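You operate a simulated robot arm through the tools that you are given. There is no shell and no other tool.

Carry out the task below with a simulated robot arm. There is one attempt and no reset: what you move stays moved.

TASK
Switch the jog box from paddle over to pump and jog it for a few seconds.
Fine: the jog box's main switch on, and left on; one hold of JOG; pump stays switched on, the other drive switches off.
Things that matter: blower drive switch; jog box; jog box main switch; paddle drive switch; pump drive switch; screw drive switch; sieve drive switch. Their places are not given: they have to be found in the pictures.

The check looks at the end state, three seconds after you hand in, the way a careful person would. Anything else that was tipped, shoved, dropped, spilled or broken makes it a failure.

THE ROBOT
A 7-joint arm with a two-finger parallel gripper, fixed in place. Base frame: the origin is on the floor under the middle of its stand, x ahead of it, y to its left, z up. Readings come in cm, rad, newtons and seconds.
It reaches about 96.6 cm from its shoulder. Its first joint turns from -2.897 to 2.897 rad. Payload 3.43 kg.
The TCP is the grasp point between the finger pads, 3 cm short of the fingertips. In the tool frame z runs along the fingers and y along their closing line. The gripper opens to 9.4 cm. The fingers are 2.8 cm wide and 1 cm thick; the gripper's body (5 by 9.6 cm) begins 5.5 cm behind the TCP.
Orientation is that of the tool frame in the base frame, as [roll, pitch, yaw] about the fixed x, y, z axes, in that order (R = Rz(yaw) Ry(pitch) Rx(roll)). With the fingers straight down and closing along the base's y, the tool's x points along the base's -x, its y along +y and its z along -z.

THE INTERFACE
- The arm moves only by the tool jog_arm. Its argument "deltas" is a list of rows, each a list of 7 numbers: the shift along the base's x, y, z in cm, then the turn, a rotation vector about the base's x, y, z in degrees, then the gripper command, from -1 (fully open) to 1 (shut), values between in proportion. In form: [[dx, dy, dz, ax, ay, az, hand], ...]. A call has 1 to 20 rows; each row shifts and turns the commanded pose from where the row before left it. Rows are played at 5 a second. More than 5 cm and 0.15 rad between two rows, or a gripper value outside its range, and nothing of the call is played. A pose out of reach is approached as far as the arm can. The call stops where the force on the tool passes 40 N (or 10 N more than at its start, if that is more) or the arm is blocked; 0.2 s more then pass. The fingers move at their own pace (about 4.5 cm/s each) and stop on an object; they squeeze with about 27 N. The grip force told is the motor's: it shows also when the fingers shut on nothing. Time passes only in rows, and 0.2 s behind the last, so rows that do not move let the fingers close. It gives the time, the measured TCP pose, the force on the tool (base axes), the opening and the grip force at its end, in the units of the frame above (readings bear some noise), with the torque about the TCP (base axes, N m) and any sound that the robot's microphone picked up, and new pictures: "show" is both (left out), scene, wrist or none.
- Cameras (640 x 400 px; columns grow to the right, rows downward): "scene" is fixed at [4.84, -64.98, 148.21]; the picture's right is [0.52, -0.86, 0.00], its down [-0.71, -0.42, -0.57] and it looks along [0.49, 0.29, -0.82] (base axes); focal length 345 px, centre (320, 200). "wrist" rides on the gripper at [7.6, 1.4, -10.3] in the tool frame; the picture's right is [-0.18, 0.98, 0.00], its down [-0.75, -0.14, -0.64] and it looks along [-0.63, -0.12, 0.77] (tool axes); focal length 243 px, centre (320, 200).
- lift_body(by): slides the trunk up (or, below 0, down) by that many cm; the arm rides with it, the base frame stays. It gives what a move gives, with no picture.
- measure_at(camera, pixels): for up to 12 pixels [column, row] of the newest picture of that camera ("zoom" is the newest enlarged one), the place [x, y, z] in the base frame of the surface seen there, good to about 0.3 cm. The clock stands still meanwhile.
- inspect(camera, box): a new picture of the part [left, top, right, bottom] of that camera's present view, enlarged. The clock stands still meanwhile.
- finish_job(): hands the job in; it is judged then, once.

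Unless the task says otherwise, let go and move clear before handing in.

The tools are called after "Request:" by a JSON object that holds its "fn" and its "kwargs". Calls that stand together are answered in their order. jog_arm: Moves the arm, as the interface text tells. Its arguments: {"type":"object","properties":{"deltas":{"type":"array","items":{"type":"array","items":{"type":"number"}}},"show":{"type":"string","enum":["both","scene","wrist","none"]}},"required":["deltas"]} The other tools are called the same way: lift_body (by) moves the trunk up or down; measure_at (camera, pixels) gives the place of the surface under pixels of a picture; inspect (camera, box) takes an enlarged picture of a part of a camera's view; finish_job () hands the job in.

At the start:

```text
t: 0.0
tool_pos: [19.31, -46.45, 119.74]
ee_rot: [-3.141, -0.001, -3.141]
wrist_force: [-0.2, 0.6, 0.1]
moment: [0.01, 0.01, 0.02]
finger_gap: 9.4
grasp_force: 0.2
trunk travel left (down, up): [-35.0, 14.0]
```

scene: 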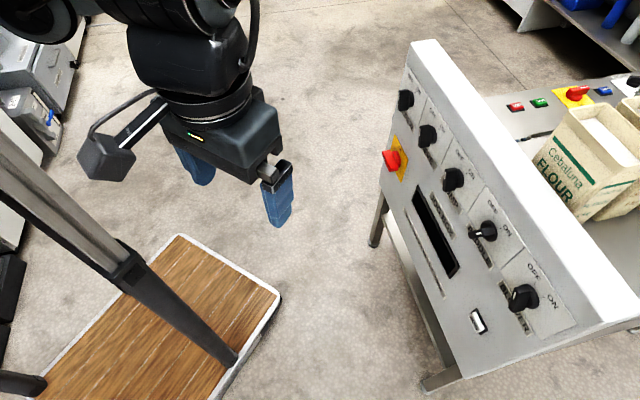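
wrist: 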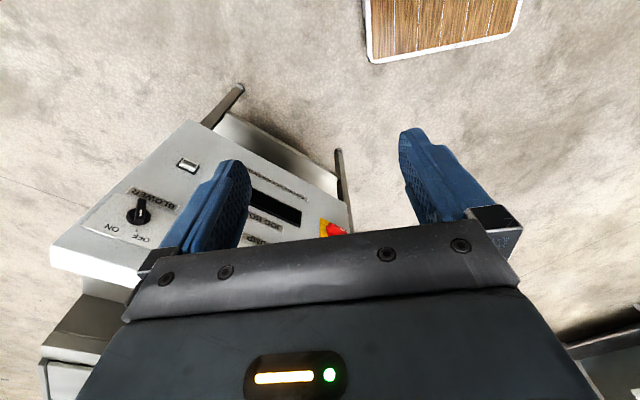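

The scene picture shows a sloped or upright panel with five black rotary knobs (around pixels (405,100), (428,135), (453,180), (485,232), (522,298)), a red main switch on yellow at (393,160), and a rocker/button at (478,320). I'll enlarge these parts to read the labels.

Request:
{"fn": "inspect", "kwargs": {"camera": "scene", "box": [370, 70, 530, 200]}}

Request:
{"fn": "inspect", "kwargs": {"camera": "scene", "box": [430, 190, 590, 350]}}

Request:
{"fn": "inspect", "kwargs": {"camera": "wrist", "box": [40, 100, 370, 300]}}

```text
3.08 times, centred on (450, 135) of scene
```

zoom: 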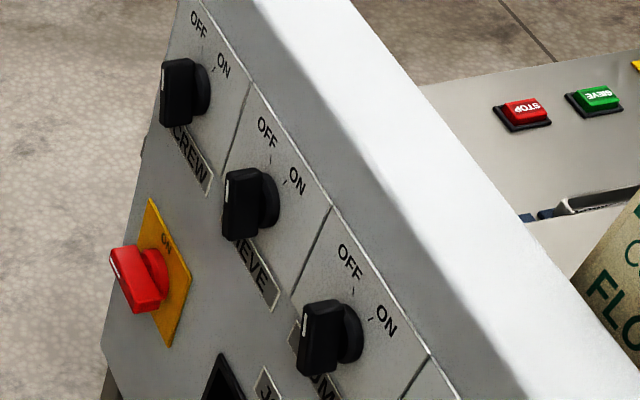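

```text
2.50 times, centred on (510, 270) of scene
```

zoom: 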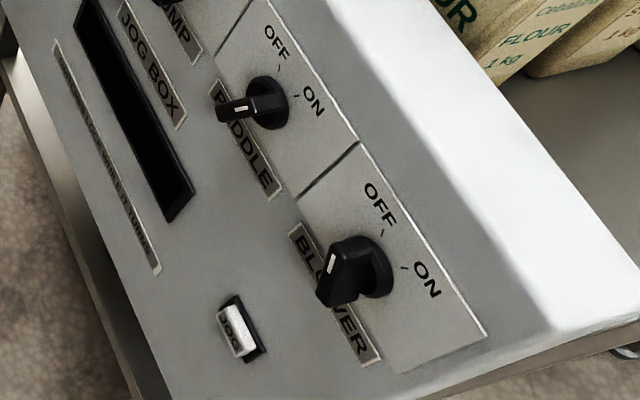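

```text
1.94 times, centred on (205, 200) of wrist
```

zoom: 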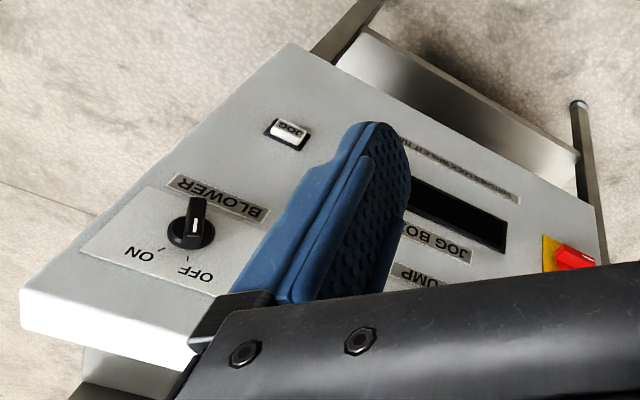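

The blower handle points along its OFF mark, while the paddle handle is turned toward ON. I'll measure the panel, knobs, button and display now.

Request:
{"fn": "measure_at", "kwargs": {"camera": "scene", "pixels": [[478, 320], [390, 160], [402, 165], [522, 298], [485, 232], [453, 180], [428, 135], [405, 100], [420, 200], [545, 330], [500, 340], [440, 110]]}}

Request:
{"fn": "measure_at", "kwargs": {"camera": "zoom", "pixels": [[195, 225], [290, 132], [190, 200], [130, 262], [150, 190], [290, 60], [25, 300], [100, 210], [500, 245], [440, 240], [570, 255], [400, 270]]}}

Request:
{"fn": "inspect", "kwargs": {"camera": "scene", "box": [400, 170, 480, 300]}}

Request:
{"fn": "inspect", "kwargs": {"camera": "scene", "box": [480, 50, 640, 150]}}

```text
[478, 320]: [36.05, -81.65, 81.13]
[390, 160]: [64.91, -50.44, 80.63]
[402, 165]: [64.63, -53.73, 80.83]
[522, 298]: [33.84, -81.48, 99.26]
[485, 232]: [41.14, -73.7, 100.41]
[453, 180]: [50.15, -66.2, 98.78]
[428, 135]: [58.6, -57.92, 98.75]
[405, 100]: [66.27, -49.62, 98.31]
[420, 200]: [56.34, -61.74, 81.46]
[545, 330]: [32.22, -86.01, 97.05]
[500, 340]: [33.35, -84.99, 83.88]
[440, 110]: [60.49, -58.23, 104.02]
```

```text
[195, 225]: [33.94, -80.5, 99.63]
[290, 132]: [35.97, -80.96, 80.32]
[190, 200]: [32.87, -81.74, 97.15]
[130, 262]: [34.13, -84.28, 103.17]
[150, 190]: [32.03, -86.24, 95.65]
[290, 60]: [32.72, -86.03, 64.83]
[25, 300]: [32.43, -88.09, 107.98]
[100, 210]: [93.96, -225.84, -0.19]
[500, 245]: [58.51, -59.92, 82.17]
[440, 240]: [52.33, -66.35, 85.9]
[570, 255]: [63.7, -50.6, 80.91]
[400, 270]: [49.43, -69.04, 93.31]
```

```text
3.08 times, centred on (440, 235) of scene
```

zoom: 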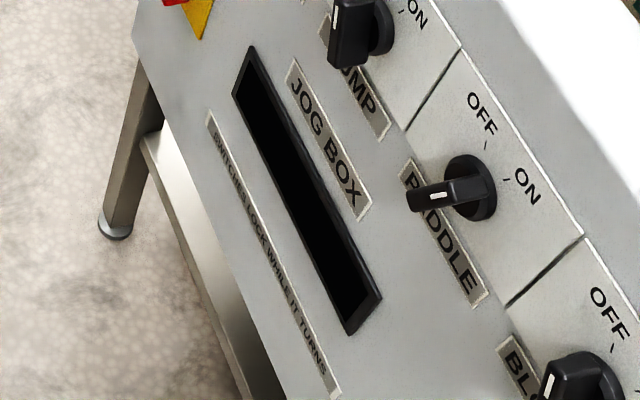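

```text
4.00 times, centred on (560, 100) of scene
```

zoom: 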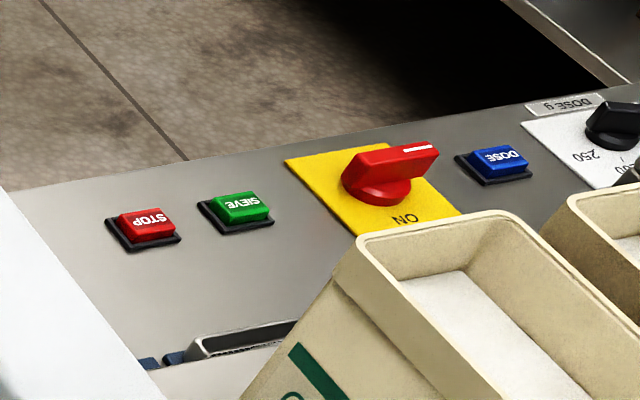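

The strip reads "SWITCHES LOCK WHILE IT TURNS" and the JOG BOX display at zoom (300,190) is dark. The measured points fit an upright panel face with normal about (-0.70, 0.71, 0). Next I'll check nearby obstacles and then turn the gripper to face the panel.

Request:
{"fn": "measure_at", "kwargs": {"camera": "scene", "pixels": [[150, 330], [60, 200], [200, 320], [270, 300], [575, 95], [516, 106], [540, 102], [600, 200], [440, 370], [375, 240], [470, 60], [600, 300]]}}

Request:
{"fn": "jog_arm", "kwargs": {"deltas": [[0, 0, 0, 0, 0, -7.6, -1], [0, 0, 0, 0, 0, -7.6, -1], [0, 0, 0, 0, 0, -7.6, -1], [0, 0, 0, 0, 0, -7.6, -1], [0, 0, 0, 0, 0, -7.6, -1], [0, 0, 0, 0, 0, -7.5, -1]]}}

```text
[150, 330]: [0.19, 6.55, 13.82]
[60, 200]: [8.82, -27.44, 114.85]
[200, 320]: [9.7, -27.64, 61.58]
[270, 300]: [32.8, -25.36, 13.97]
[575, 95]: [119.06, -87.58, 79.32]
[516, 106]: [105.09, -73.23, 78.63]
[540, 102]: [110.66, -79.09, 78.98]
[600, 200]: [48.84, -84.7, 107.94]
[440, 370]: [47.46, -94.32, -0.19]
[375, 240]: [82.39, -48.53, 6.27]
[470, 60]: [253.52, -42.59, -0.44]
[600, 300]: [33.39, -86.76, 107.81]
```

```text
t: 1.4
tool_pos: [19.21, -46.46, 119.81]
ee_rot: [-3.141, 0.0, 2.345]
wrist_force: [-0.1, -0.1, 0.2]
moment: [0.01, -0.03, 0.02]
finger_gap: 9.42
grasp_force: 0.1
trunk travel left (down, up): [-35.0, 14.0]
```

scene: 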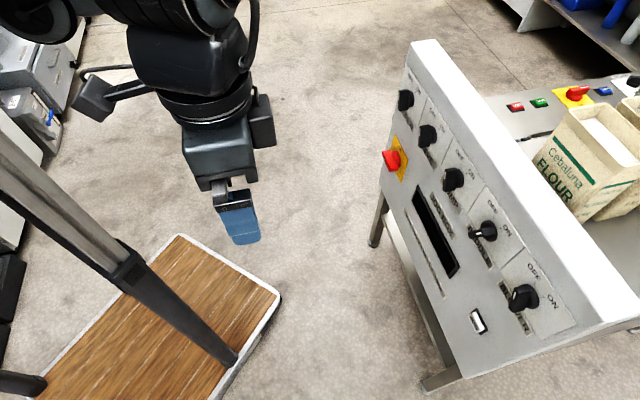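
wrist: 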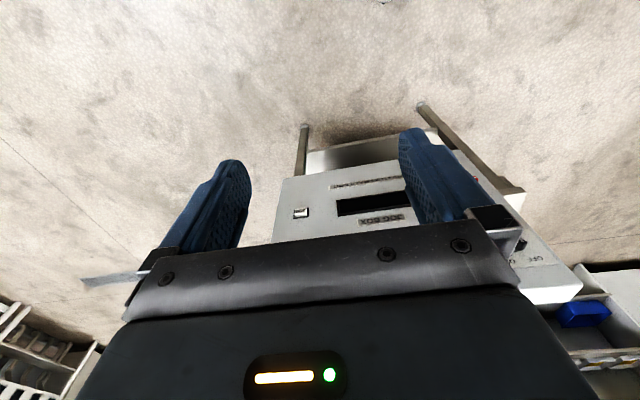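

The yaw is done with no contact. A vertical post stands near (9,-27) in the base frame, seen from pixel (60,200) to (225,360), so I'll measure it before tilting.

Request:
{"fn": "measure_at", "kwargs": {"camera": "scene", "pixels": [[4, 148], [20, 165], [40, 190], [130, 270], [225, 355], [20, 385], [0, 180], [95, 95], [200, 60], [190, 15], [40, 20], [120, 70]]}}

Request:
{"fn": "inspect", "kwargs": {"camera": "scene", "box": [0, 0, 320, 200]}}

```text
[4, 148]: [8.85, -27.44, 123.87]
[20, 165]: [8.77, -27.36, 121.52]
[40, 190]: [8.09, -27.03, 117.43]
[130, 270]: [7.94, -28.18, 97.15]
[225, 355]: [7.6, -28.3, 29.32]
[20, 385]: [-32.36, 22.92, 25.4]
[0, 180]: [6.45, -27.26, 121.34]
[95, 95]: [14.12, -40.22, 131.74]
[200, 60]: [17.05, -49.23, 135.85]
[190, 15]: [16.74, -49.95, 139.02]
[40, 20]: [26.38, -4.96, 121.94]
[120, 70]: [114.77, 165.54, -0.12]
```

```text
2.00 times, centred on (160, 100) of scene
```

zoom: 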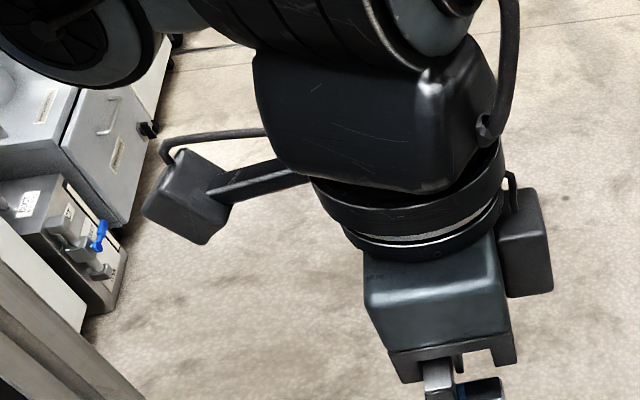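

The post is at about (8,-27.5), reaching at least z 124, so I'll keep the hand forward of it. I'll tilt the fingers toward the panel while moving slowly forward, and stop halfway to look.

Request:
{"fn": "jog_arm", "kwargs": {"deltas": [[1.5, -0.5, -1, -5.83, -5.73, 0, -1], [1.5, -0.5, -1, -5.83, -5.73, 0, -1], [1.5, -0.5, -1, -5.83, -5.73, 0, -1], [1.5, -0.5, -1, -5.83, -5.73, 0, -1], [1.5, -0.5, -1, -5.83, -5.73, 0, -1], [1.5, -0.5, -1, -5.83, -5.73, 0, -1]]}}

```text
t: 2.8
tool_pos: [28.3, -49.42, 113.7]
ee_rot: [-3.14, 0.858, 2.349]
wrist_force: [0.6, 0.0, 0.3]
moment: [0.01, 0.02, 0.0]
finger_gap: 9.41
grasp_force: 0.1
trunk travel left (down, up): [-35.0, 14.0]
```

scene: 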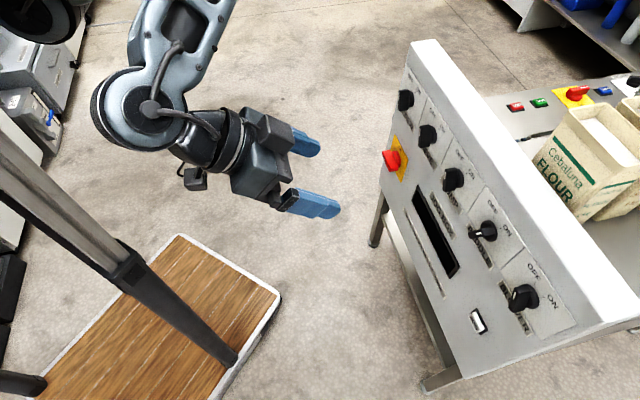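
wrist: 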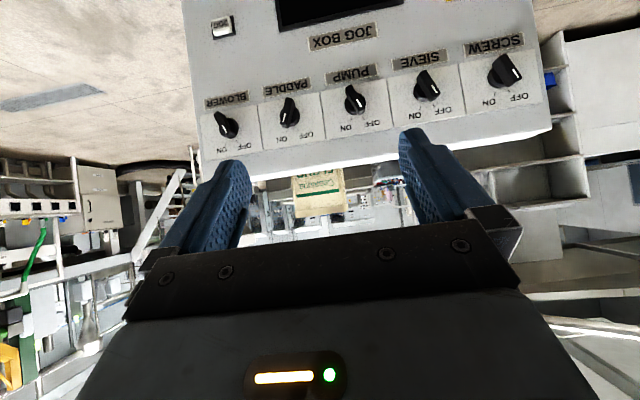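

Good view: all five drive switches are visible in the wrist picture (upside down) at about (228,127), (289,113), (354,99), (427,86), (505,71). I'll enlarge it to read the handle positions.

Request:
{"fn": "inspect", "kwargs": {"camera": "wrist", "box": [200, 70, 400, 170]}}

Request:
{"fn": "inspect", "kwargs": {"camera": "wrist", "box": [380, 0, 560, 120]}}

```text
3.20 times, centred on (300, 120) of wrist
```

zoom: 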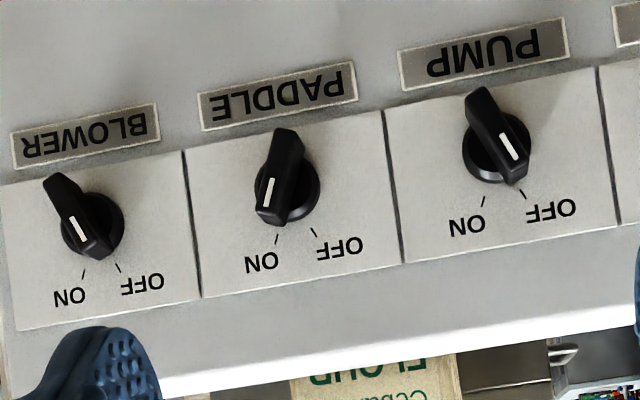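

```text
3.33 times, centred on (470, 60) of wrist
```

zoom: 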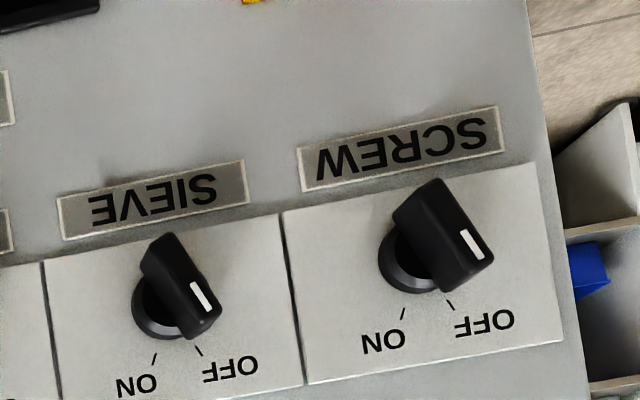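

The paddle handle's stripe points at its ON tick, and blower, pump, sieve and screw all point at OFF. OFF is up-left and ON is up-right when viewed upright. I'll finish the tilt to horizontal and come down so I can see the panel and the red main switch head-on.

Request:
{"fn": "jog_arm", "kwargs": {"deltas": [[1.1, 0, -4, -5.83, -5.73, 0, -1], [1.1, 0, -4, -5.83, -5.73, 0, -1], [1.1, 0, -4, -5.83, -5.73, 0, -1], [1.1, 0, -4, -5.83, -5.73, 0, -1], [1.1, 0, -4, -5.83, -5.73, 0, -1]]}}

```text
t: 4.0
tool_pos: [34.31, -55.16, 95.1]
ee_rot: [-3.099, 1.547, 2.388]
wrist_force: [0.4, 1.0, 0.4]
moment: [0.03, 0.02, 0.04]
finger_gap: 9.4
grasp_force: 0.0
out of reach, approached as far as the arm can: row 5
trunk travel left (down, up): [-35.0, 14.0]
```

scene: 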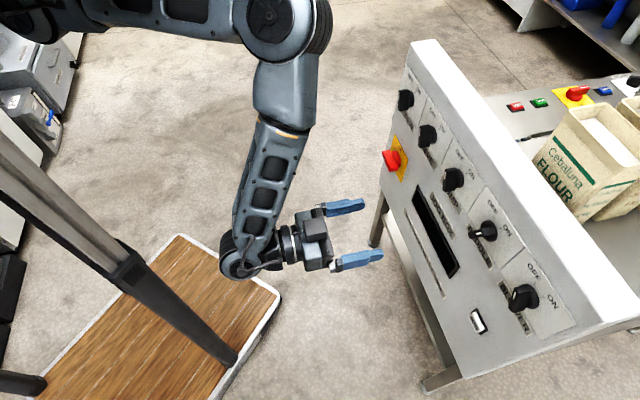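
wrist: 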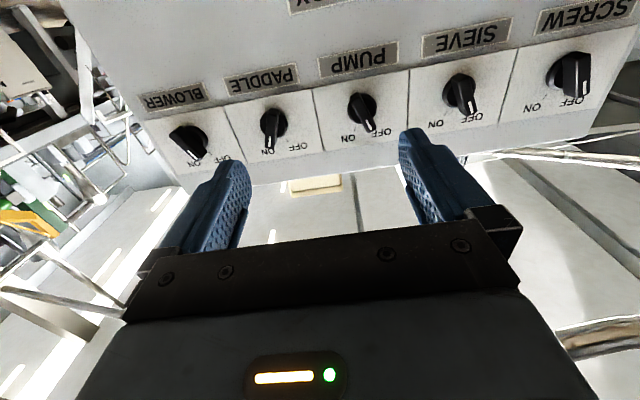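

The last row went out of reach because the forearm hangs from a high elbow (pixel (285,20)). Lowering the trunk should let the forearm reach more horizontally, so I'll measure where the arm's parts are before doing that.

Request:
{"fn": "measure_at", "kwargs": {"camera": "scene", "pixels": [[285, 15], [290, 90], [270, 170], [240, 262], [310, 228], [160, 5], [30, 20], [365, 257], [345, 207], [250, 110]]}}

Request:
{"fn": "measure_at", "kwargs": {"camera": "wrist", "pixels": [[363, 108], [272, 123], [190, 145], [460, 92], [572, 72], [340, 100], [390, 100], [355, 122], [382, 118]]}}

```text
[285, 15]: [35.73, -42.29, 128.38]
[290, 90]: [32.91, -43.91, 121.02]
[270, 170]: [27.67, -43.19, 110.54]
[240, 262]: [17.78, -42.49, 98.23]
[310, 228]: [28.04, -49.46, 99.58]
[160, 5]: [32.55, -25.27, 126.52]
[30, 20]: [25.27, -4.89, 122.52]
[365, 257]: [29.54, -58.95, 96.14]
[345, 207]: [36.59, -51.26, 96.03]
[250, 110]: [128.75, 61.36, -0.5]
```

```text
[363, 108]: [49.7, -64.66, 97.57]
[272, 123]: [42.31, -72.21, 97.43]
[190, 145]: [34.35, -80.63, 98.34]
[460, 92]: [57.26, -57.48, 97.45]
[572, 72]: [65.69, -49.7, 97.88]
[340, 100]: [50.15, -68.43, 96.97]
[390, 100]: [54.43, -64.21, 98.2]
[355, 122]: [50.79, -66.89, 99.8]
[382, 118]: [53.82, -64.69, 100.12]
```

The upper arm runs from about (25,-5,122) to an elbow at (36,-42,128), then hangs to a wrist at (18,-42,98). I'll lower the trunk in steps and let the TCP come back up so the forearm can lie flatter.

Request:
{"fn": "lift_body", "kwargs": {"by": -12}}

```text
t: 5.5
tool_pos: [34.23, -55.13, 83.15]
ee_rot: [3.141, 1.546, 2.345]
wrist_force: [-0.3, -0.1, -0.2]
moment: [0.01, 0.02, -0.01]
finger_gap: 9.38
grasp_force: 0.1
trunk travel left (down, up): [-23.0, 26.0]
```

The trunk is 12 cm lower and the TCP is at z 83. I'll raise the TCP back up a few cm and see how the arm reconfigures.

Request:
{"fn": "jog_arm", "kwargs": {"deltas": [[0, 0, 2.5, 0, 0, 0, -1], [0, 0, 2.5, 0, 0, 0, -1], [0, 0, 2.5, 0, 0, 0, -1], [0, 0, 2.5, 0, 0, 0, -1]]}}

```text
t: 6.5
tool_pos: [34.44, -55.1, 93.07]
ee_rot: [3.117, 1.545, 2.323]
wrist_force: [-0.1, -0.3, 0.6]
moment: [0.0, 0.01, -0.02]
finger_gap: 9.42
grasp_force: 0.0
trunk travel left (down, up): [-23.0, 26.0]
```

scene: 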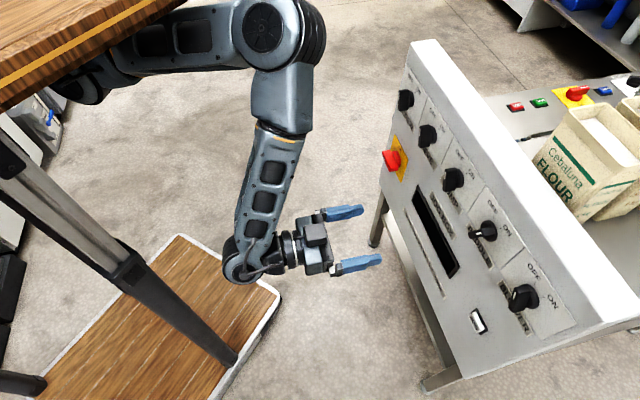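
wrist: 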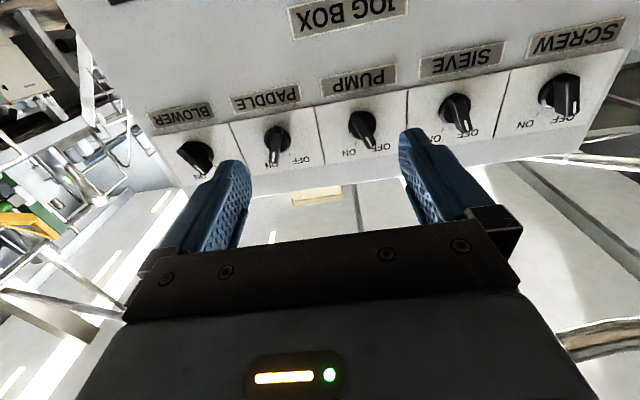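

Lowering the trunk brought a wooden trunk top into view at (70,40). I'll measure it and the arm links again to understand the geometry.

Request:
{"fn": "measure_at", "kwargs": {"camera": "scene", "pixels": [[60, 30], [140, 10], [10, 95], [265, 25], [170, 45], [90, 80], [275, 100], [260, 180], [240, 265], [60, 60]]}}

Request:
{"fn": "inspect", "kwargs": {"camera": "scene", "box": [0, 0, 340, 212]}}

```text
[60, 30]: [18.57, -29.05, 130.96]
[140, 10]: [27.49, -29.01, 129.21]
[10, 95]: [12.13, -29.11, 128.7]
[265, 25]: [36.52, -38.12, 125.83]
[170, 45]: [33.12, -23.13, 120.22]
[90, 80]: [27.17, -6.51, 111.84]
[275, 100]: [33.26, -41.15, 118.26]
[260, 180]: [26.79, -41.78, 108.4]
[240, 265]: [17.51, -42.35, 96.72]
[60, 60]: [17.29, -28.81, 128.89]
```

```text
1.88 times, centred on (170, 106) of scene
```

zoom: 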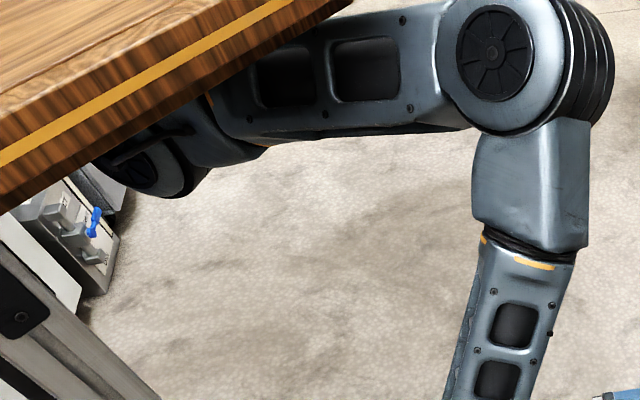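

The wrist readings show the fingers level and pointing along about (0.70,-0.71,0); the panel normal fits 45°. Now I'll drop the TCP about 12 cm so the wrist camera can see the red main switch and the JOG button.

Request:
{"fn": "jog_arm", "kwargs": {"deltas": [[0.3, -0.3, -3, 0, 0, 0, -1], [0.3, -0.3, -3, 0, 0, 0, -1], [0.3, -0.3, -3, 0, 0, 0, -1], [0.3, -0.3, -3, 0, 0, 0, -1], [0.3, -0.3, -2, 0, 0, 0, -1]], "show": "both"}}

```text
t: 7.7
tool_pos: [35.63, -56.52, 78.89]
ee_rot: [-3.14, 1.547, 2.346]
wrist_force: [0.2, -0.1, 0.3]
moment: [-0.02, 0.01, -0.01]
finger_gap: 9.4
grasp_force: 0.2
trunk travel left (down, up): [-23.0, 26.0]
```

scene: 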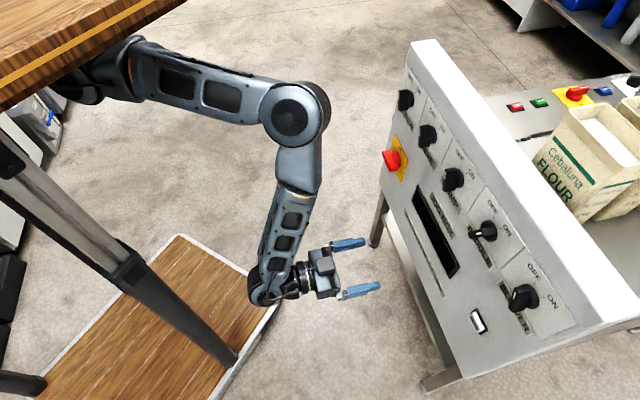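
wrist: 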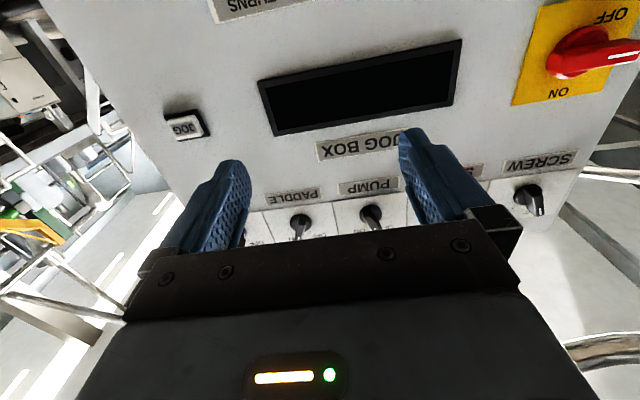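

Request:
{"fn": "inspect", "kwargs": {"camera": "wrist", "box": [480, 0, 640, 110]}}

Request:
{"fn": "inspect", "kwargs": {"camera": "wrist", "box": [140, 0, 480, 210]}}

Request:
{"fn": "measure_at", "kwargs": {"camera": "wrist", "pixels": [[585, 55], [625, 57], [558, 92], [610, 17], [525, 95], [545, 10], [185, 126], [175, 115], [200, 122], [186, 112], [195, 140], [390, 40]]}}

```text
3.64 times, centred on (560, 55) of wrist
```

zoom: 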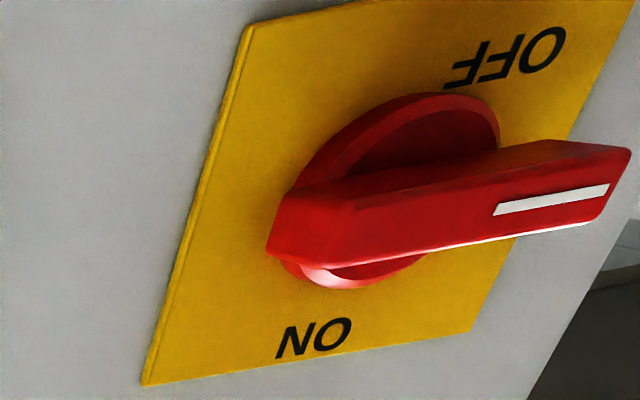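

```text
1.88 times, centred on (310, 105) of wrist
```

zoom: 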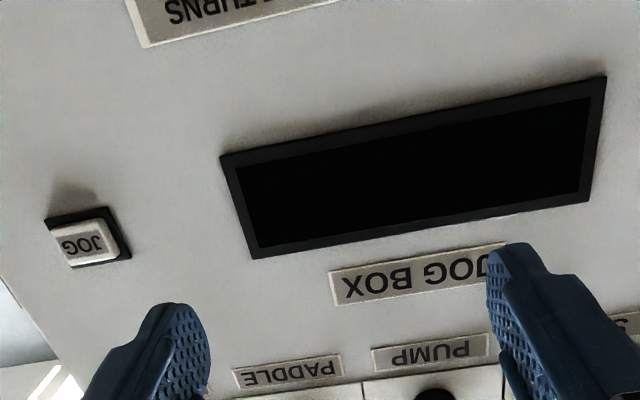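

```text
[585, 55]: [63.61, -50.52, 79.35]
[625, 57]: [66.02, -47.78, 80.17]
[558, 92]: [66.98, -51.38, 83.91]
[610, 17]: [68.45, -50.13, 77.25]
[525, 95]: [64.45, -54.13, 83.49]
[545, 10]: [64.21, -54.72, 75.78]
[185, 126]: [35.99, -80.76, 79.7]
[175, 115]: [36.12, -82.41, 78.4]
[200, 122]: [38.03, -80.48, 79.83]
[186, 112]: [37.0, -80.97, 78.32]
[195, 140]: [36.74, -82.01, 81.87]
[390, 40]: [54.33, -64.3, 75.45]
```

The main switch handle at (600,55) points to upright-left (OFF position) with ON at the top of its plate, which matches the dark display. JOG is at (187,127), at about (36,-81,80). I'll rise to where the camera faces the paddle and pump switches to measure them closely.

Request:
{"fn": "jog_arm", "kwargs": {"deltas": [[0.5, -1.2, 3, 0, 0, 0, -1], [0.5, -1.2, 3, 0, 0, 0, -1], [0.5, -1.2, 3, 0, 0, 0, -1]], "show": "both"}}

```text
t: 8.5
tool_pos: [37.3, -60.32, 88.0]
ee_rot: [3.117, 1.545, 2.322]
wrist_force: [0.9, 0.1, -1.2]
moment: [0.0, -0.01, -0.01]
finger_gap: 9.39
grasp_force: 0.0
trunk travel left (down, up): [-23.0, 26.0]
```

scene: 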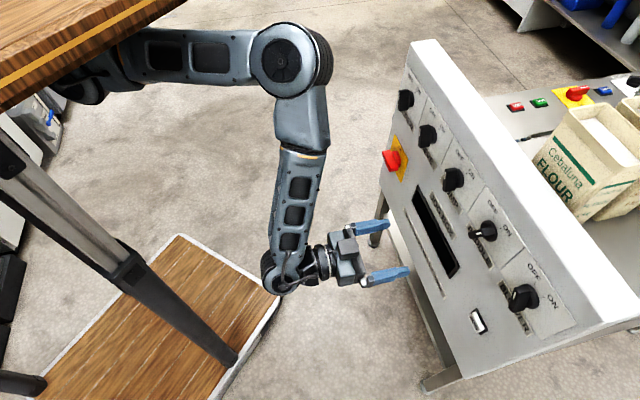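
wrist: 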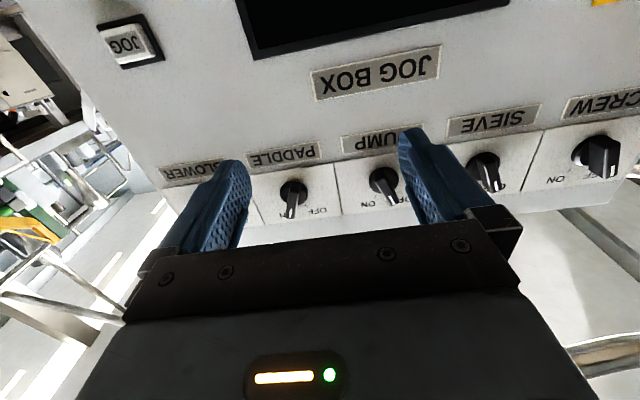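

Request:
{"fn": "inspect", "kwargs": {"camera": "wrist", "box": [240, 130, 410, 236]}}

Request:
{"fn": "inspect", "kwargs": {"camera": "scene", "box": [430, 150, 540, 270]}}

```text
3.76 times, centred on (325, 183) of wrist
```

zoom: 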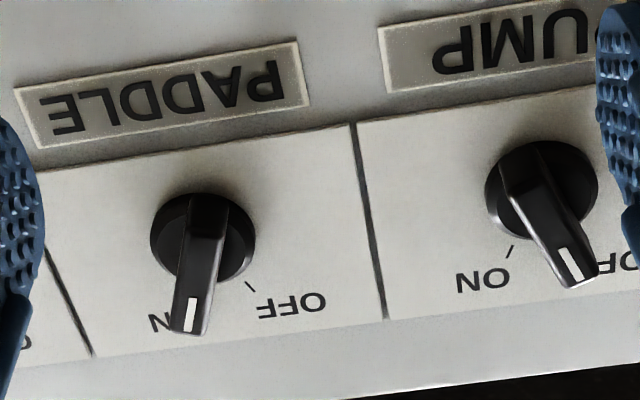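

```text
3.33 times, centred on (485, 210) of scene
```

zoom: 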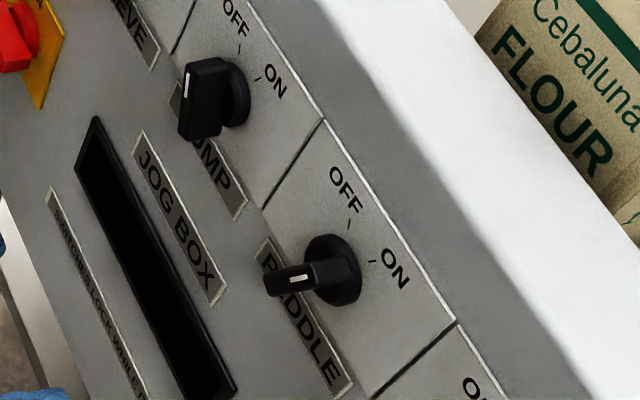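

I'll measure the tick marks, skirt edges and handle front in this enlarged scene view to get the switch axes and angles.

Request:
{"fn": "measure_at", "kwargs": {"camera": "zoom", "pixels": [[350, 224], [372, 262], [358, 262], [342, 238], [345, 300], [358, 285], [275, 282], [300, 278], [310, 262], [320, 285], [290, 290], [335, 268]]}}

Request:
{"fn": "measure_at", "kwargs": {"camera": "wrist", "pixels": [[291, 213], [295, 190], [283, 190], [303, 183], [294, 182], [393, 200], [383, 182], [305, 206], [376, 193], [290, 217], [376, 180], [394, 180]]}}

```text
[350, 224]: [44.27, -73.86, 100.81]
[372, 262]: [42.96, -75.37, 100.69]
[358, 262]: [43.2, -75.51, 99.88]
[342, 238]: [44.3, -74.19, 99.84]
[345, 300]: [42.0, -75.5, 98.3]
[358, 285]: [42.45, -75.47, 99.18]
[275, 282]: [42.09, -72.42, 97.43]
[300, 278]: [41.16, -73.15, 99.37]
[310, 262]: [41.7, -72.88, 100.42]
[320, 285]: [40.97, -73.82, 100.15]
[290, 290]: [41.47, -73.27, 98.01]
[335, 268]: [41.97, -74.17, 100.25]
```

```text
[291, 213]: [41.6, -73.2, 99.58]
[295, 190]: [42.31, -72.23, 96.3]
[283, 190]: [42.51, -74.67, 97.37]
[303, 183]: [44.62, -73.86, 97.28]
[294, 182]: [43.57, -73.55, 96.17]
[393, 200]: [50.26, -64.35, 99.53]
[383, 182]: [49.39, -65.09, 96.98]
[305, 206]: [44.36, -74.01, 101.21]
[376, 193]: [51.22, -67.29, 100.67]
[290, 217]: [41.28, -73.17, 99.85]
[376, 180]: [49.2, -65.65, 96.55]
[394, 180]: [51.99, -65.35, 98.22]
```

The skirts are about 1.9 cm in radius and centred at z≈98, with the paddle axis at x+y≈-30.8 and the handle front about 2.7 cm off the panel. The handle angles are about ±20° from vertical. I'll square the tool, roll it 20° to match the paddle handle, and go to a pre-grasp point.

Request:
{"fn": "jog_arm", "kwargs": {"deltas": [[0, -1.6, 2, 4.71, -4.71, 0, -0.1], [0, -1.6, 2, 4.71, -4.71, 0, -0.1], [0.05, -1.6, 2, 4.71, -4.71, 0, -0.1], [0.05, -1.6, 2, -1.06, -1.06, 0.58, -0.1], [0.05, -1.5, 2, 0, 0, 0, -0.1], [0, 0, 0, 0, 0, 0, -0.1]], "show": "both"}}

```text
t: 9.9
tool_pos: [37.4, -68.1, 98.19]
ee_rot: [1.573, 1.222, 0.794]
wrist_force: [0.4, 0.7, 0.1]
moment: [0.01, 0.01, -0.01]
finger_gap: 5.17
grasp_force: 0.1
trunk travel left (down, up): [-23.0, 26.0]
```

scene: 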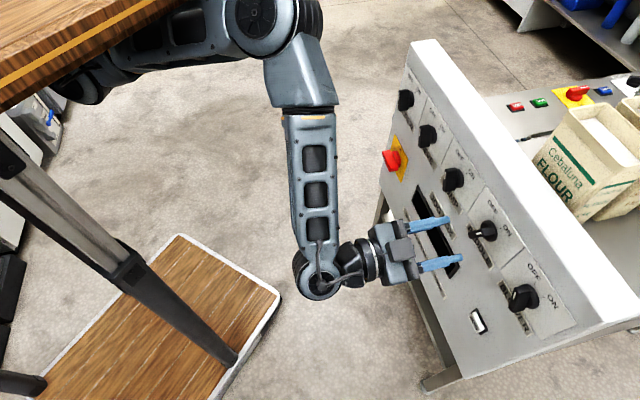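
wrist: 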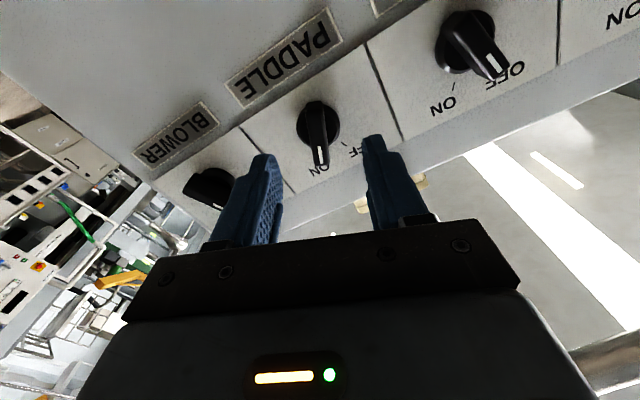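

The tool is square to the panel (z axis ≈ (0.71,-0.70,0)) and the paddle handle lies midway between the fingers at (318,130). I'll zoom and measure once more before closing in.

Request:
{"fn": "inspect", "kwargs": {"camera": "wrist", "box": [240, 80, 400, 180]}}

Request:
{"fn": "measure_at", "kwargs": {"camera": "wrist", "pixels": [[321, 160], [318, 135], [316, 112], [298, 122], [338, 118], [318, 103], [265, 160], [372, 145]]}}

```text
4.00 times, centred on (320, 130) of wrist
```

zoom: 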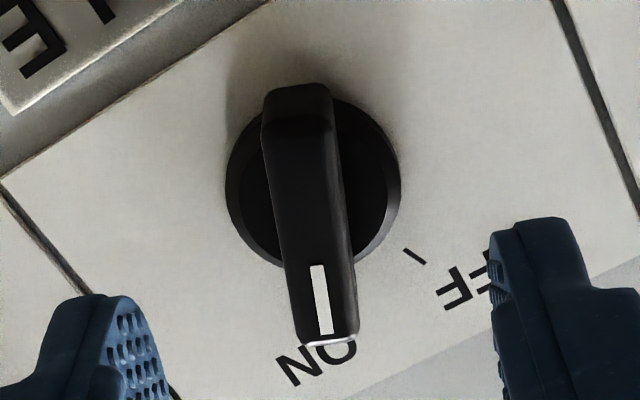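

```text
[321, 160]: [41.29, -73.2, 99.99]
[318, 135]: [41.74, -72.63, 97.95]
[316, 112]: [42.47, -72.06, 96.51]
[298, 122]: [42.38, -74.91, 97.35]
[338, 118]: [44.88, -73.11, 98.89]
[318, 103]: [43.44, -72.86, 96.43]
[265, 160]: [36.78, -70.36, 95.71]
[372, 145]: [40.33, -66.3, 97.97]
```

The handle line passes through (x+y, z) ≈ (-30.7, 98.2) at about 22–25°, so the TCP is on its axis. I'll add 2.5° of roll and advance until the fingertips are about 1.1 cm off the panel.

Request:
{"fn": "jog_arm", "kwargs": {"deltas": [[0.89, -0.89, 0, 1.77, -1.77, 0, -0.1], [0.89, -0.89, 0, 0, 0, 0, -0.1], [0.89, -0.89, 0, 0, 0, 0, -0.1], [0.85, -0.85, 0, 0, 0, 0, -0.1]], "show": "both"}}

```text
t: 10.9
tool_pos: [41.01, -71.65, 98.07]
ee_rot: [1.571, 1.179, 0.795]
wrist_force: [-0.2, 0.0, -0.3]
moment: [-0.03, 0.01, 0.0]
finger_gap: 5.17
grasp_force: 0.0
trunk travel left (down, up): [-23.0, 26.0]
```

scene: 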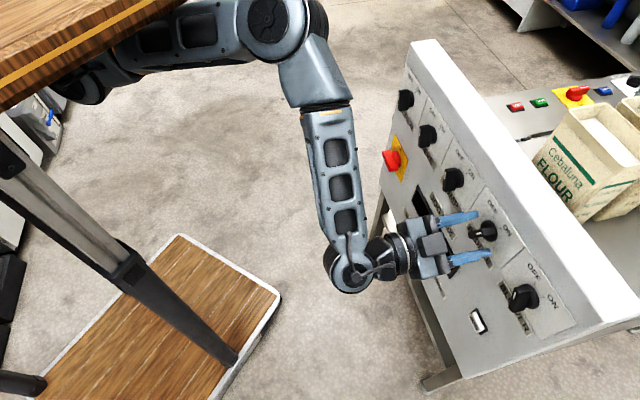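
wrist: 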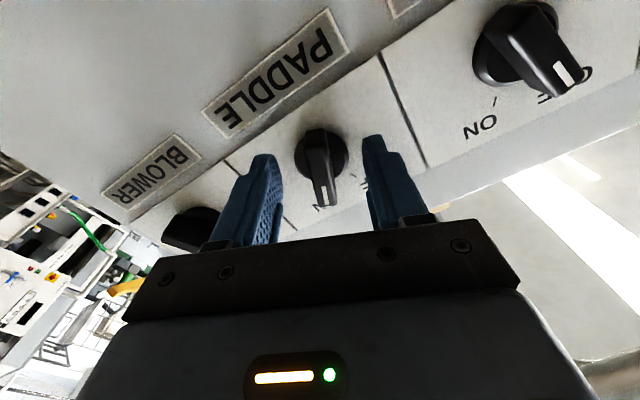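

The fingers straddle the paddle handle, seen at (325,170) between them, with no contact force. I'll close on it without moving.

Request:
{"fn": "jog_arm", "kwargs": {"deltas": [[0, 0, 0, 0, 0, 0, 0.4], [0, 0, 0, 0, 0, 0, 1], [0, 0, 0, 0, 0, 0, 1], [0, 0, 0, 0, 0, 0, 1]], "show": "both"}}

```text
t: 11.9
tool_pos: [40.96, -71.74, 98.13]
ee_rot: [1.571, 1.179, 0.796]
wrist_force: [1.3, 1.3, 0.3]
moment: [0.17, 0.18, -0.68]
finger_gap: 1.29
grasp_force: 44.2
trunk travel left (down, up): [-23.0, 26.0]
```

scene: 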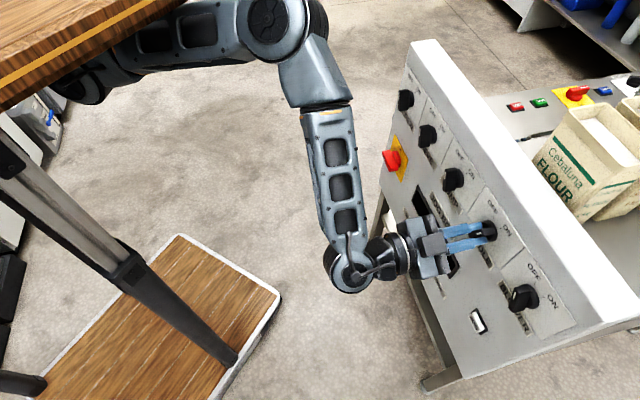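
wrist: 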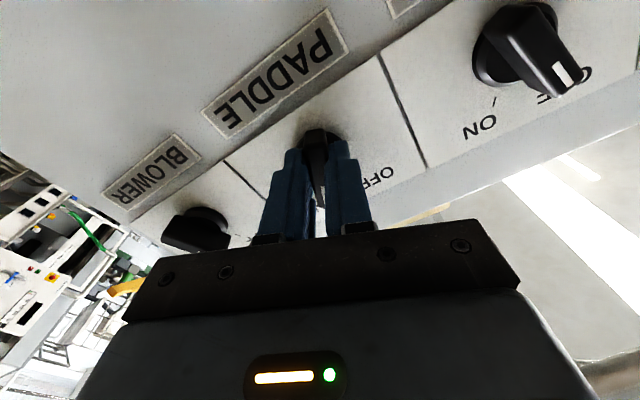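

The grip is on the handle, with a gap of 1.29 cm. I'll rotate it counter-clockwise (seen from the front) toward OFF in steps, watching the torque.

Request:
{"fn": "jog_arm", "kwargs": {"deltas": [[0, 0, 0, -5.3, 5.3, 0, 1], [0, 0, 0, -5.3, 5.3, 0, 1], [0, 0, 0, -5.3, 5.3, 0, 1], [0, 0, 0, -5.3, 5.3, 0, 1], [0, 0, 0, -5.3, 5.3, 0, 1]], "show": "both"}}

```text
t: 13.1
tool_pos: [40.82, -71.82, 98.17]
ee_rot: [-1.593, 1.309, -2.378]
wrist_force: [-8.2, -38.7, -4.4]
moment: [-0.49, -0.6, -0.71]
finger_gap: 1.29
grasp_force: 44.6
trunk travel left (down, up): [-23.0, 26.0]
```

scene: 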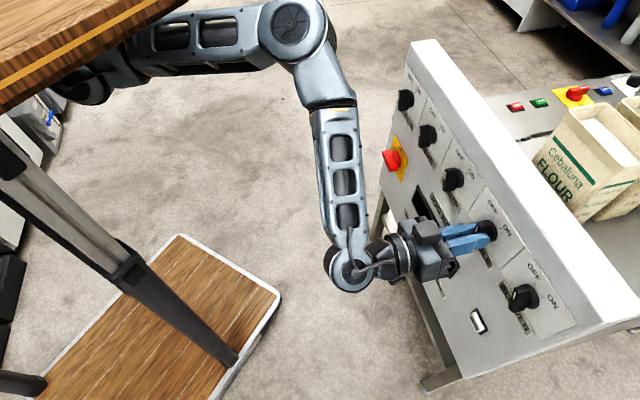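
wrist: 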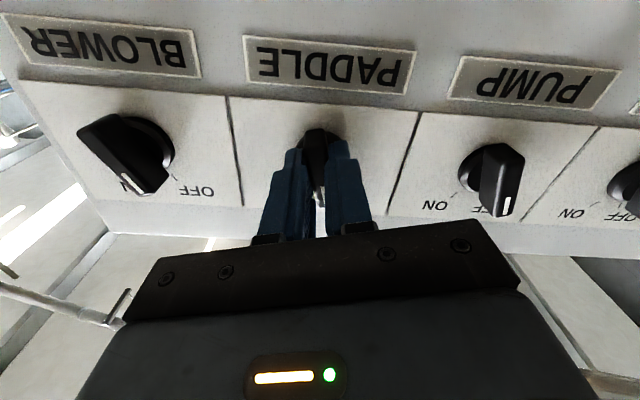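

The rotation reached 37.5°, but a side force of about 39 N built up. Before turning further I'll look closely at the handle.

Request:
{"fn": "inspect", "kwargs": {"camera": "wrist", "box": [230, 100, 410, 212]}}

Request:
{"fn": "inspect", "kwargs": {"camera": "scene", "box": [430, 180, 540, 280]}}

```text
3.56 times, centred on (320, 156) of wrist
```

zoom: 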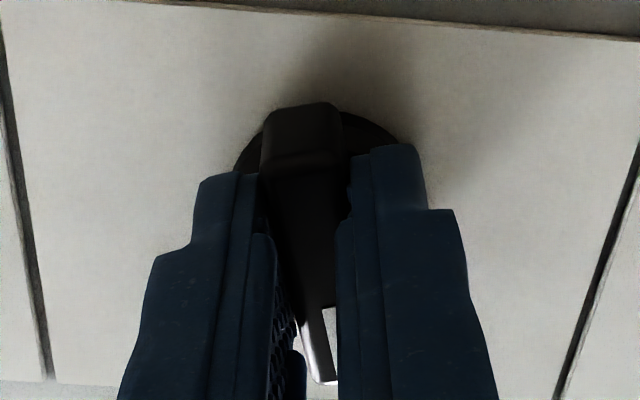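

```text
4.00 times, centred on (485, 230) of scene
```

zoom: 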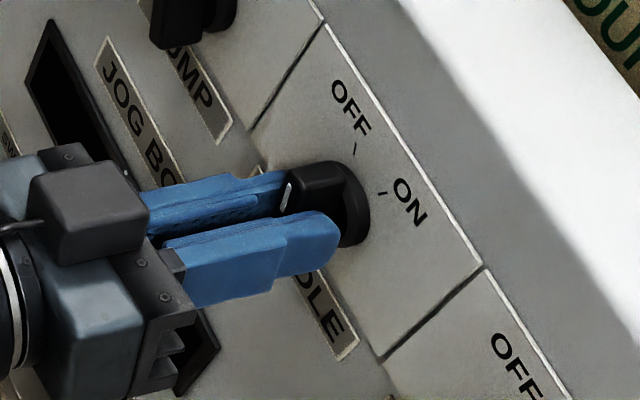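

The handle has turned most of the way toward OFF. The force on the tool points to the panel's right, so I'll ease the tool a little that way to relieve it before the last few degrees.

Request:
{"fn": "jog_arm", "kwargs": {"deltas": [[-0.1, -0.16, 0, 0, 0, 0, 1], [0, 0, 0, 0, 0, 0, 1]], "show": "none"}}

```text
t: 13.7
tool_pos: [40.57, -71.83, 98.03]
ee_rot: [-1.593, 1.309, -2.376]
wrist_force: [-9.0, -23.8, 2.8]
moment: [0.8, 0.78, -1.44]
finger_gap: 1.32
grasp_force: 45.5
trunk travel left (down, up): [-23.0, 26.0]
```

The force eased to about 25 N. I'll ease a bit more and add the last few degrees toward OFF.

Request:
{"fn": "jog_arm", "kwargs": {"deltas": [[-0.05, -0.12, 0, -2.1, 2.1, 0, 1], [-0.03, -0.08, 0, -2.1, 2.1, 0, 1]], "show": "both"}}

```text
t: 14.3
tool_pos: [40.72, -71.95, 98.08]
ee_rot: [-1.589, 1.207, -2.366]
wrist_force: [-13.6, 11.2, 6.9]
moment: [0.21, 0.2, -0.95]
finger_gap: 1.29
grasp_force: 45.2
trunk travel left (down, up): [-23.0, 26.0]
```

scene: 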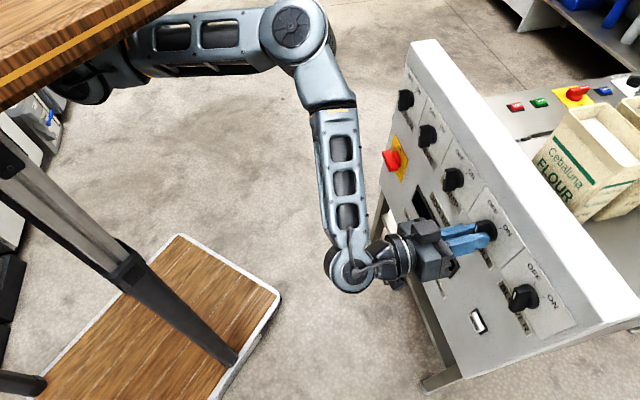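
wrist: 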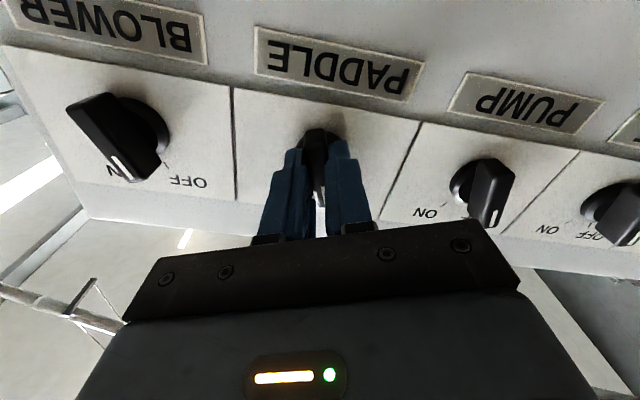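

The tool is now tilted 21° toward OFF and the force is small. I'll open the fingers and back straight off to check the paddle handle.

Request:
{"fn": "jog_arm", "kwargs": {"deltas": [[0, 0, 0, 0, 0, 0, 0.2], [0, 0, 0, 0, 0, 0, -0.1], [0, 0, 0, 0, 0, 0, -0.1], [-1.2, 1.2, 0, 0, 0, 0, -0.1], [-1.2, 1.2, 0, 0, 0, 0, -0.1], [-1.2, 1.2, 0, 0, 0, 0, -0.1]], "show": "both"}}

```text
t: 15.7
tool_pos: [37.22, -68.37, 98.08]
ee_rot: [-1.587, 1.206, -2.365]
wrist_force: [0.0, 0.6, -0.7]
moment: [-0.03, 0.01, -0.03]
finger_gap: 5.19
grasp_force: 0.1
trunk travel left (down, up): [-23.0, 26.0]
```

scene: 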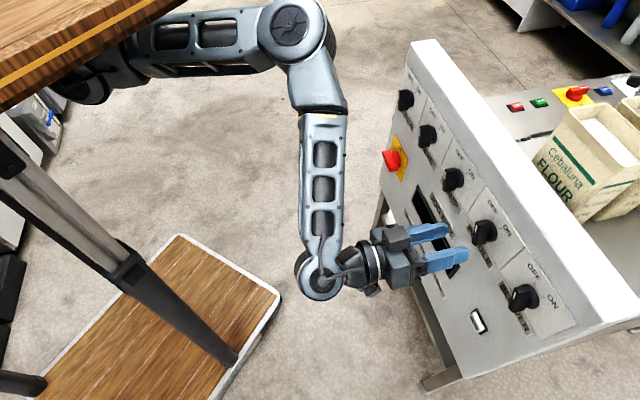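
wrist: 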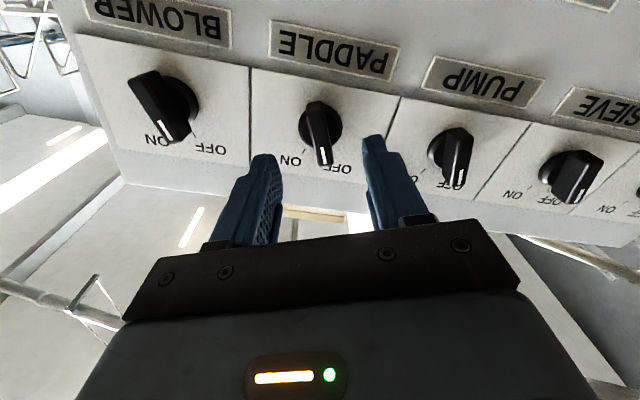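

Request:
{"fn": "inspect", "kwargs": {"camera": "wrist", "box": [250, 60, 490, 210]}}

Request:
{"fn": "inspect", "kwargs": {"camera": "scene", "box": [430, 150, 560, 320]}}

Request:
{"fn": "measure_at", "kwargs": {"camera": "wrist", "pixels": [[324, 155], [319, 130], [315, 110], [454, 178], [456, 155], [457, 135], [301, 124], [341, 124], [320, 102]]}}

```text
2.67 times, centred on (370, 135) of wrist
```

zoom: 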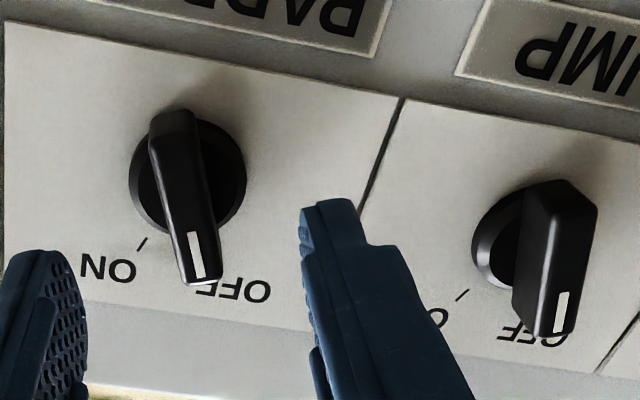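

```text
2.35 times, centred on (495, 235) of scene
```

zoom: 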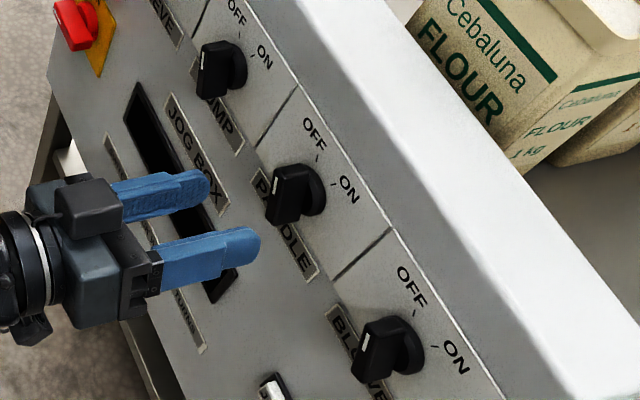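

```text
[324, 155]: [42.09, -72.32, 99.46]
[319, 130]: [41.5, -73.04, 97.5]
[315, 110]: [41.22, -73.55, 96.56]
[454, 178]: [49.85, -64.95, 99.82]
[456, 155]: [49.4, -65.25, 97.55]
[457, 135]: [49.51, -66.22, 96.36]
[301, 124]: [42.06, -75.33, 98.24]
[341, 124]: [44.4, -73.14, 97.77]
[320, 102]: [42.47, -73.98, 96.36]
```

The paddle handle now leans the same way as the pump and blower handles, covering its OFF tick. Forces during the turn suggest the switch axes are at z≈98.4 with 11 cm pitch, so the pump axis is at x+y≈-15.5. I'll shift left in front of the pump.

Request:
{"fn": "jog_arm", "kwargs": {"deltas": [[1.96, 1.96, 0.09, 0, 0, 0, -0.1], [1.96, 1.96, 0.09, 0, 0, 0, -0.1], [1.96, 1.96, 0.09, 0, 0, 0, -0.1], [1.96, 1.96, 0.09, 0, 0, 0, -0.1], [0, 0, 0, 0, 0, 0, -0.1]], "show": "both"}}

```text
t: 16.9
tool_pos: [45.04, -60.57, 98.52]
ee_rot: [-1.587, 1.208, -2.368]
wrist_force: [0.8, 0.7, 0.0]
moment: [0.02, -0.01, 0.03]
finger_gap: 5.16
grasp_force: 0.0
trunk travel left (down, up): [-23.0, 26.0]
```

scene: 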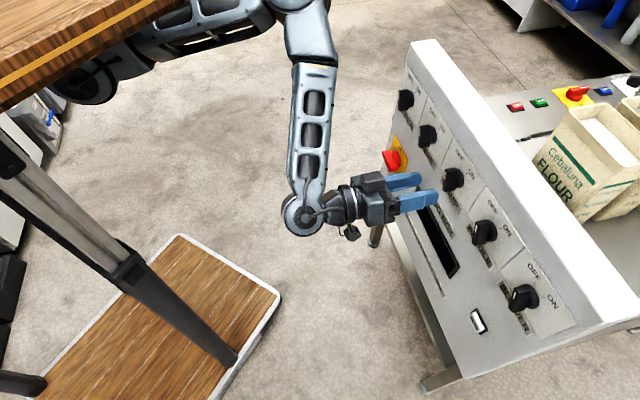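
wrist: 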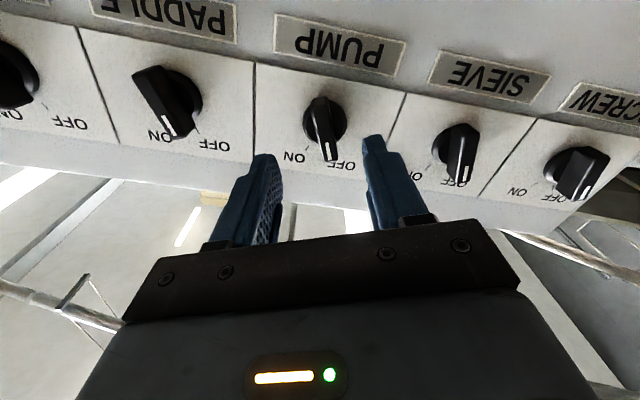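

Request:
{"fn": "inspect", "kwargs": {"camera": "wrist", "box": [240, 80, 400, 180]}}

Request:
{"fn": "measure_at", "kwargs": {"camera": "wrist", "pixels": [[328, 150], [324, 127], [321, 107], [305, 120], [346, 120], [325, 98]]}}

Request:
{"fn": "measure_at", "kwargs": {"camera": "zoom", "pixels": [[370, 300], [340, 190], [325, 100], [255, 150], [425, 165], [300, 250]]}}

```text
4.00 times, centred on (320, 130) of wrist
```

zoom: 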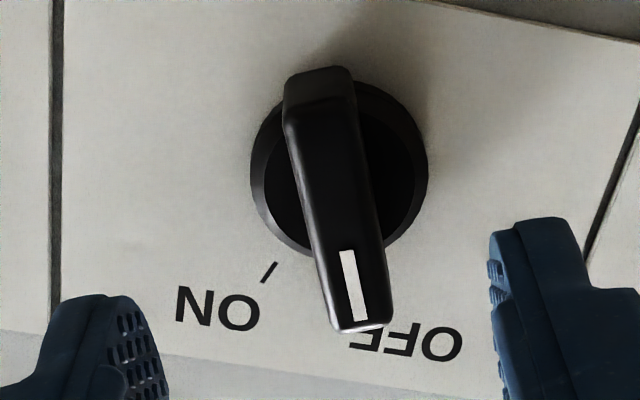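

```text
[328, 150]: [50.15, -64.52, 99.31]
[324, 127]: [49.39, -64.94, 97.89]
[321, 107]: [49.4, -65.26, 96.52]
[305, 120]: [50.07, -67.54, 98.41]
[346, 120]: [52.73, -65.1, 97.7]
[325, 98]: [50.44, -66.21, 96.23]
```

```text
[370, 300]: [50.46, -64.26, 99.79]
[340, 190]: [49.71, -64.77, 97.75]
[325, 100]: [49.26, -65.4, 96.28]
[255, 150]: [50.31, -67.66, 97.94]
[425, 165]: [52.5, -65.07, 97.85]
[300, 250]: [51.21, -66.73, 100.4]
```

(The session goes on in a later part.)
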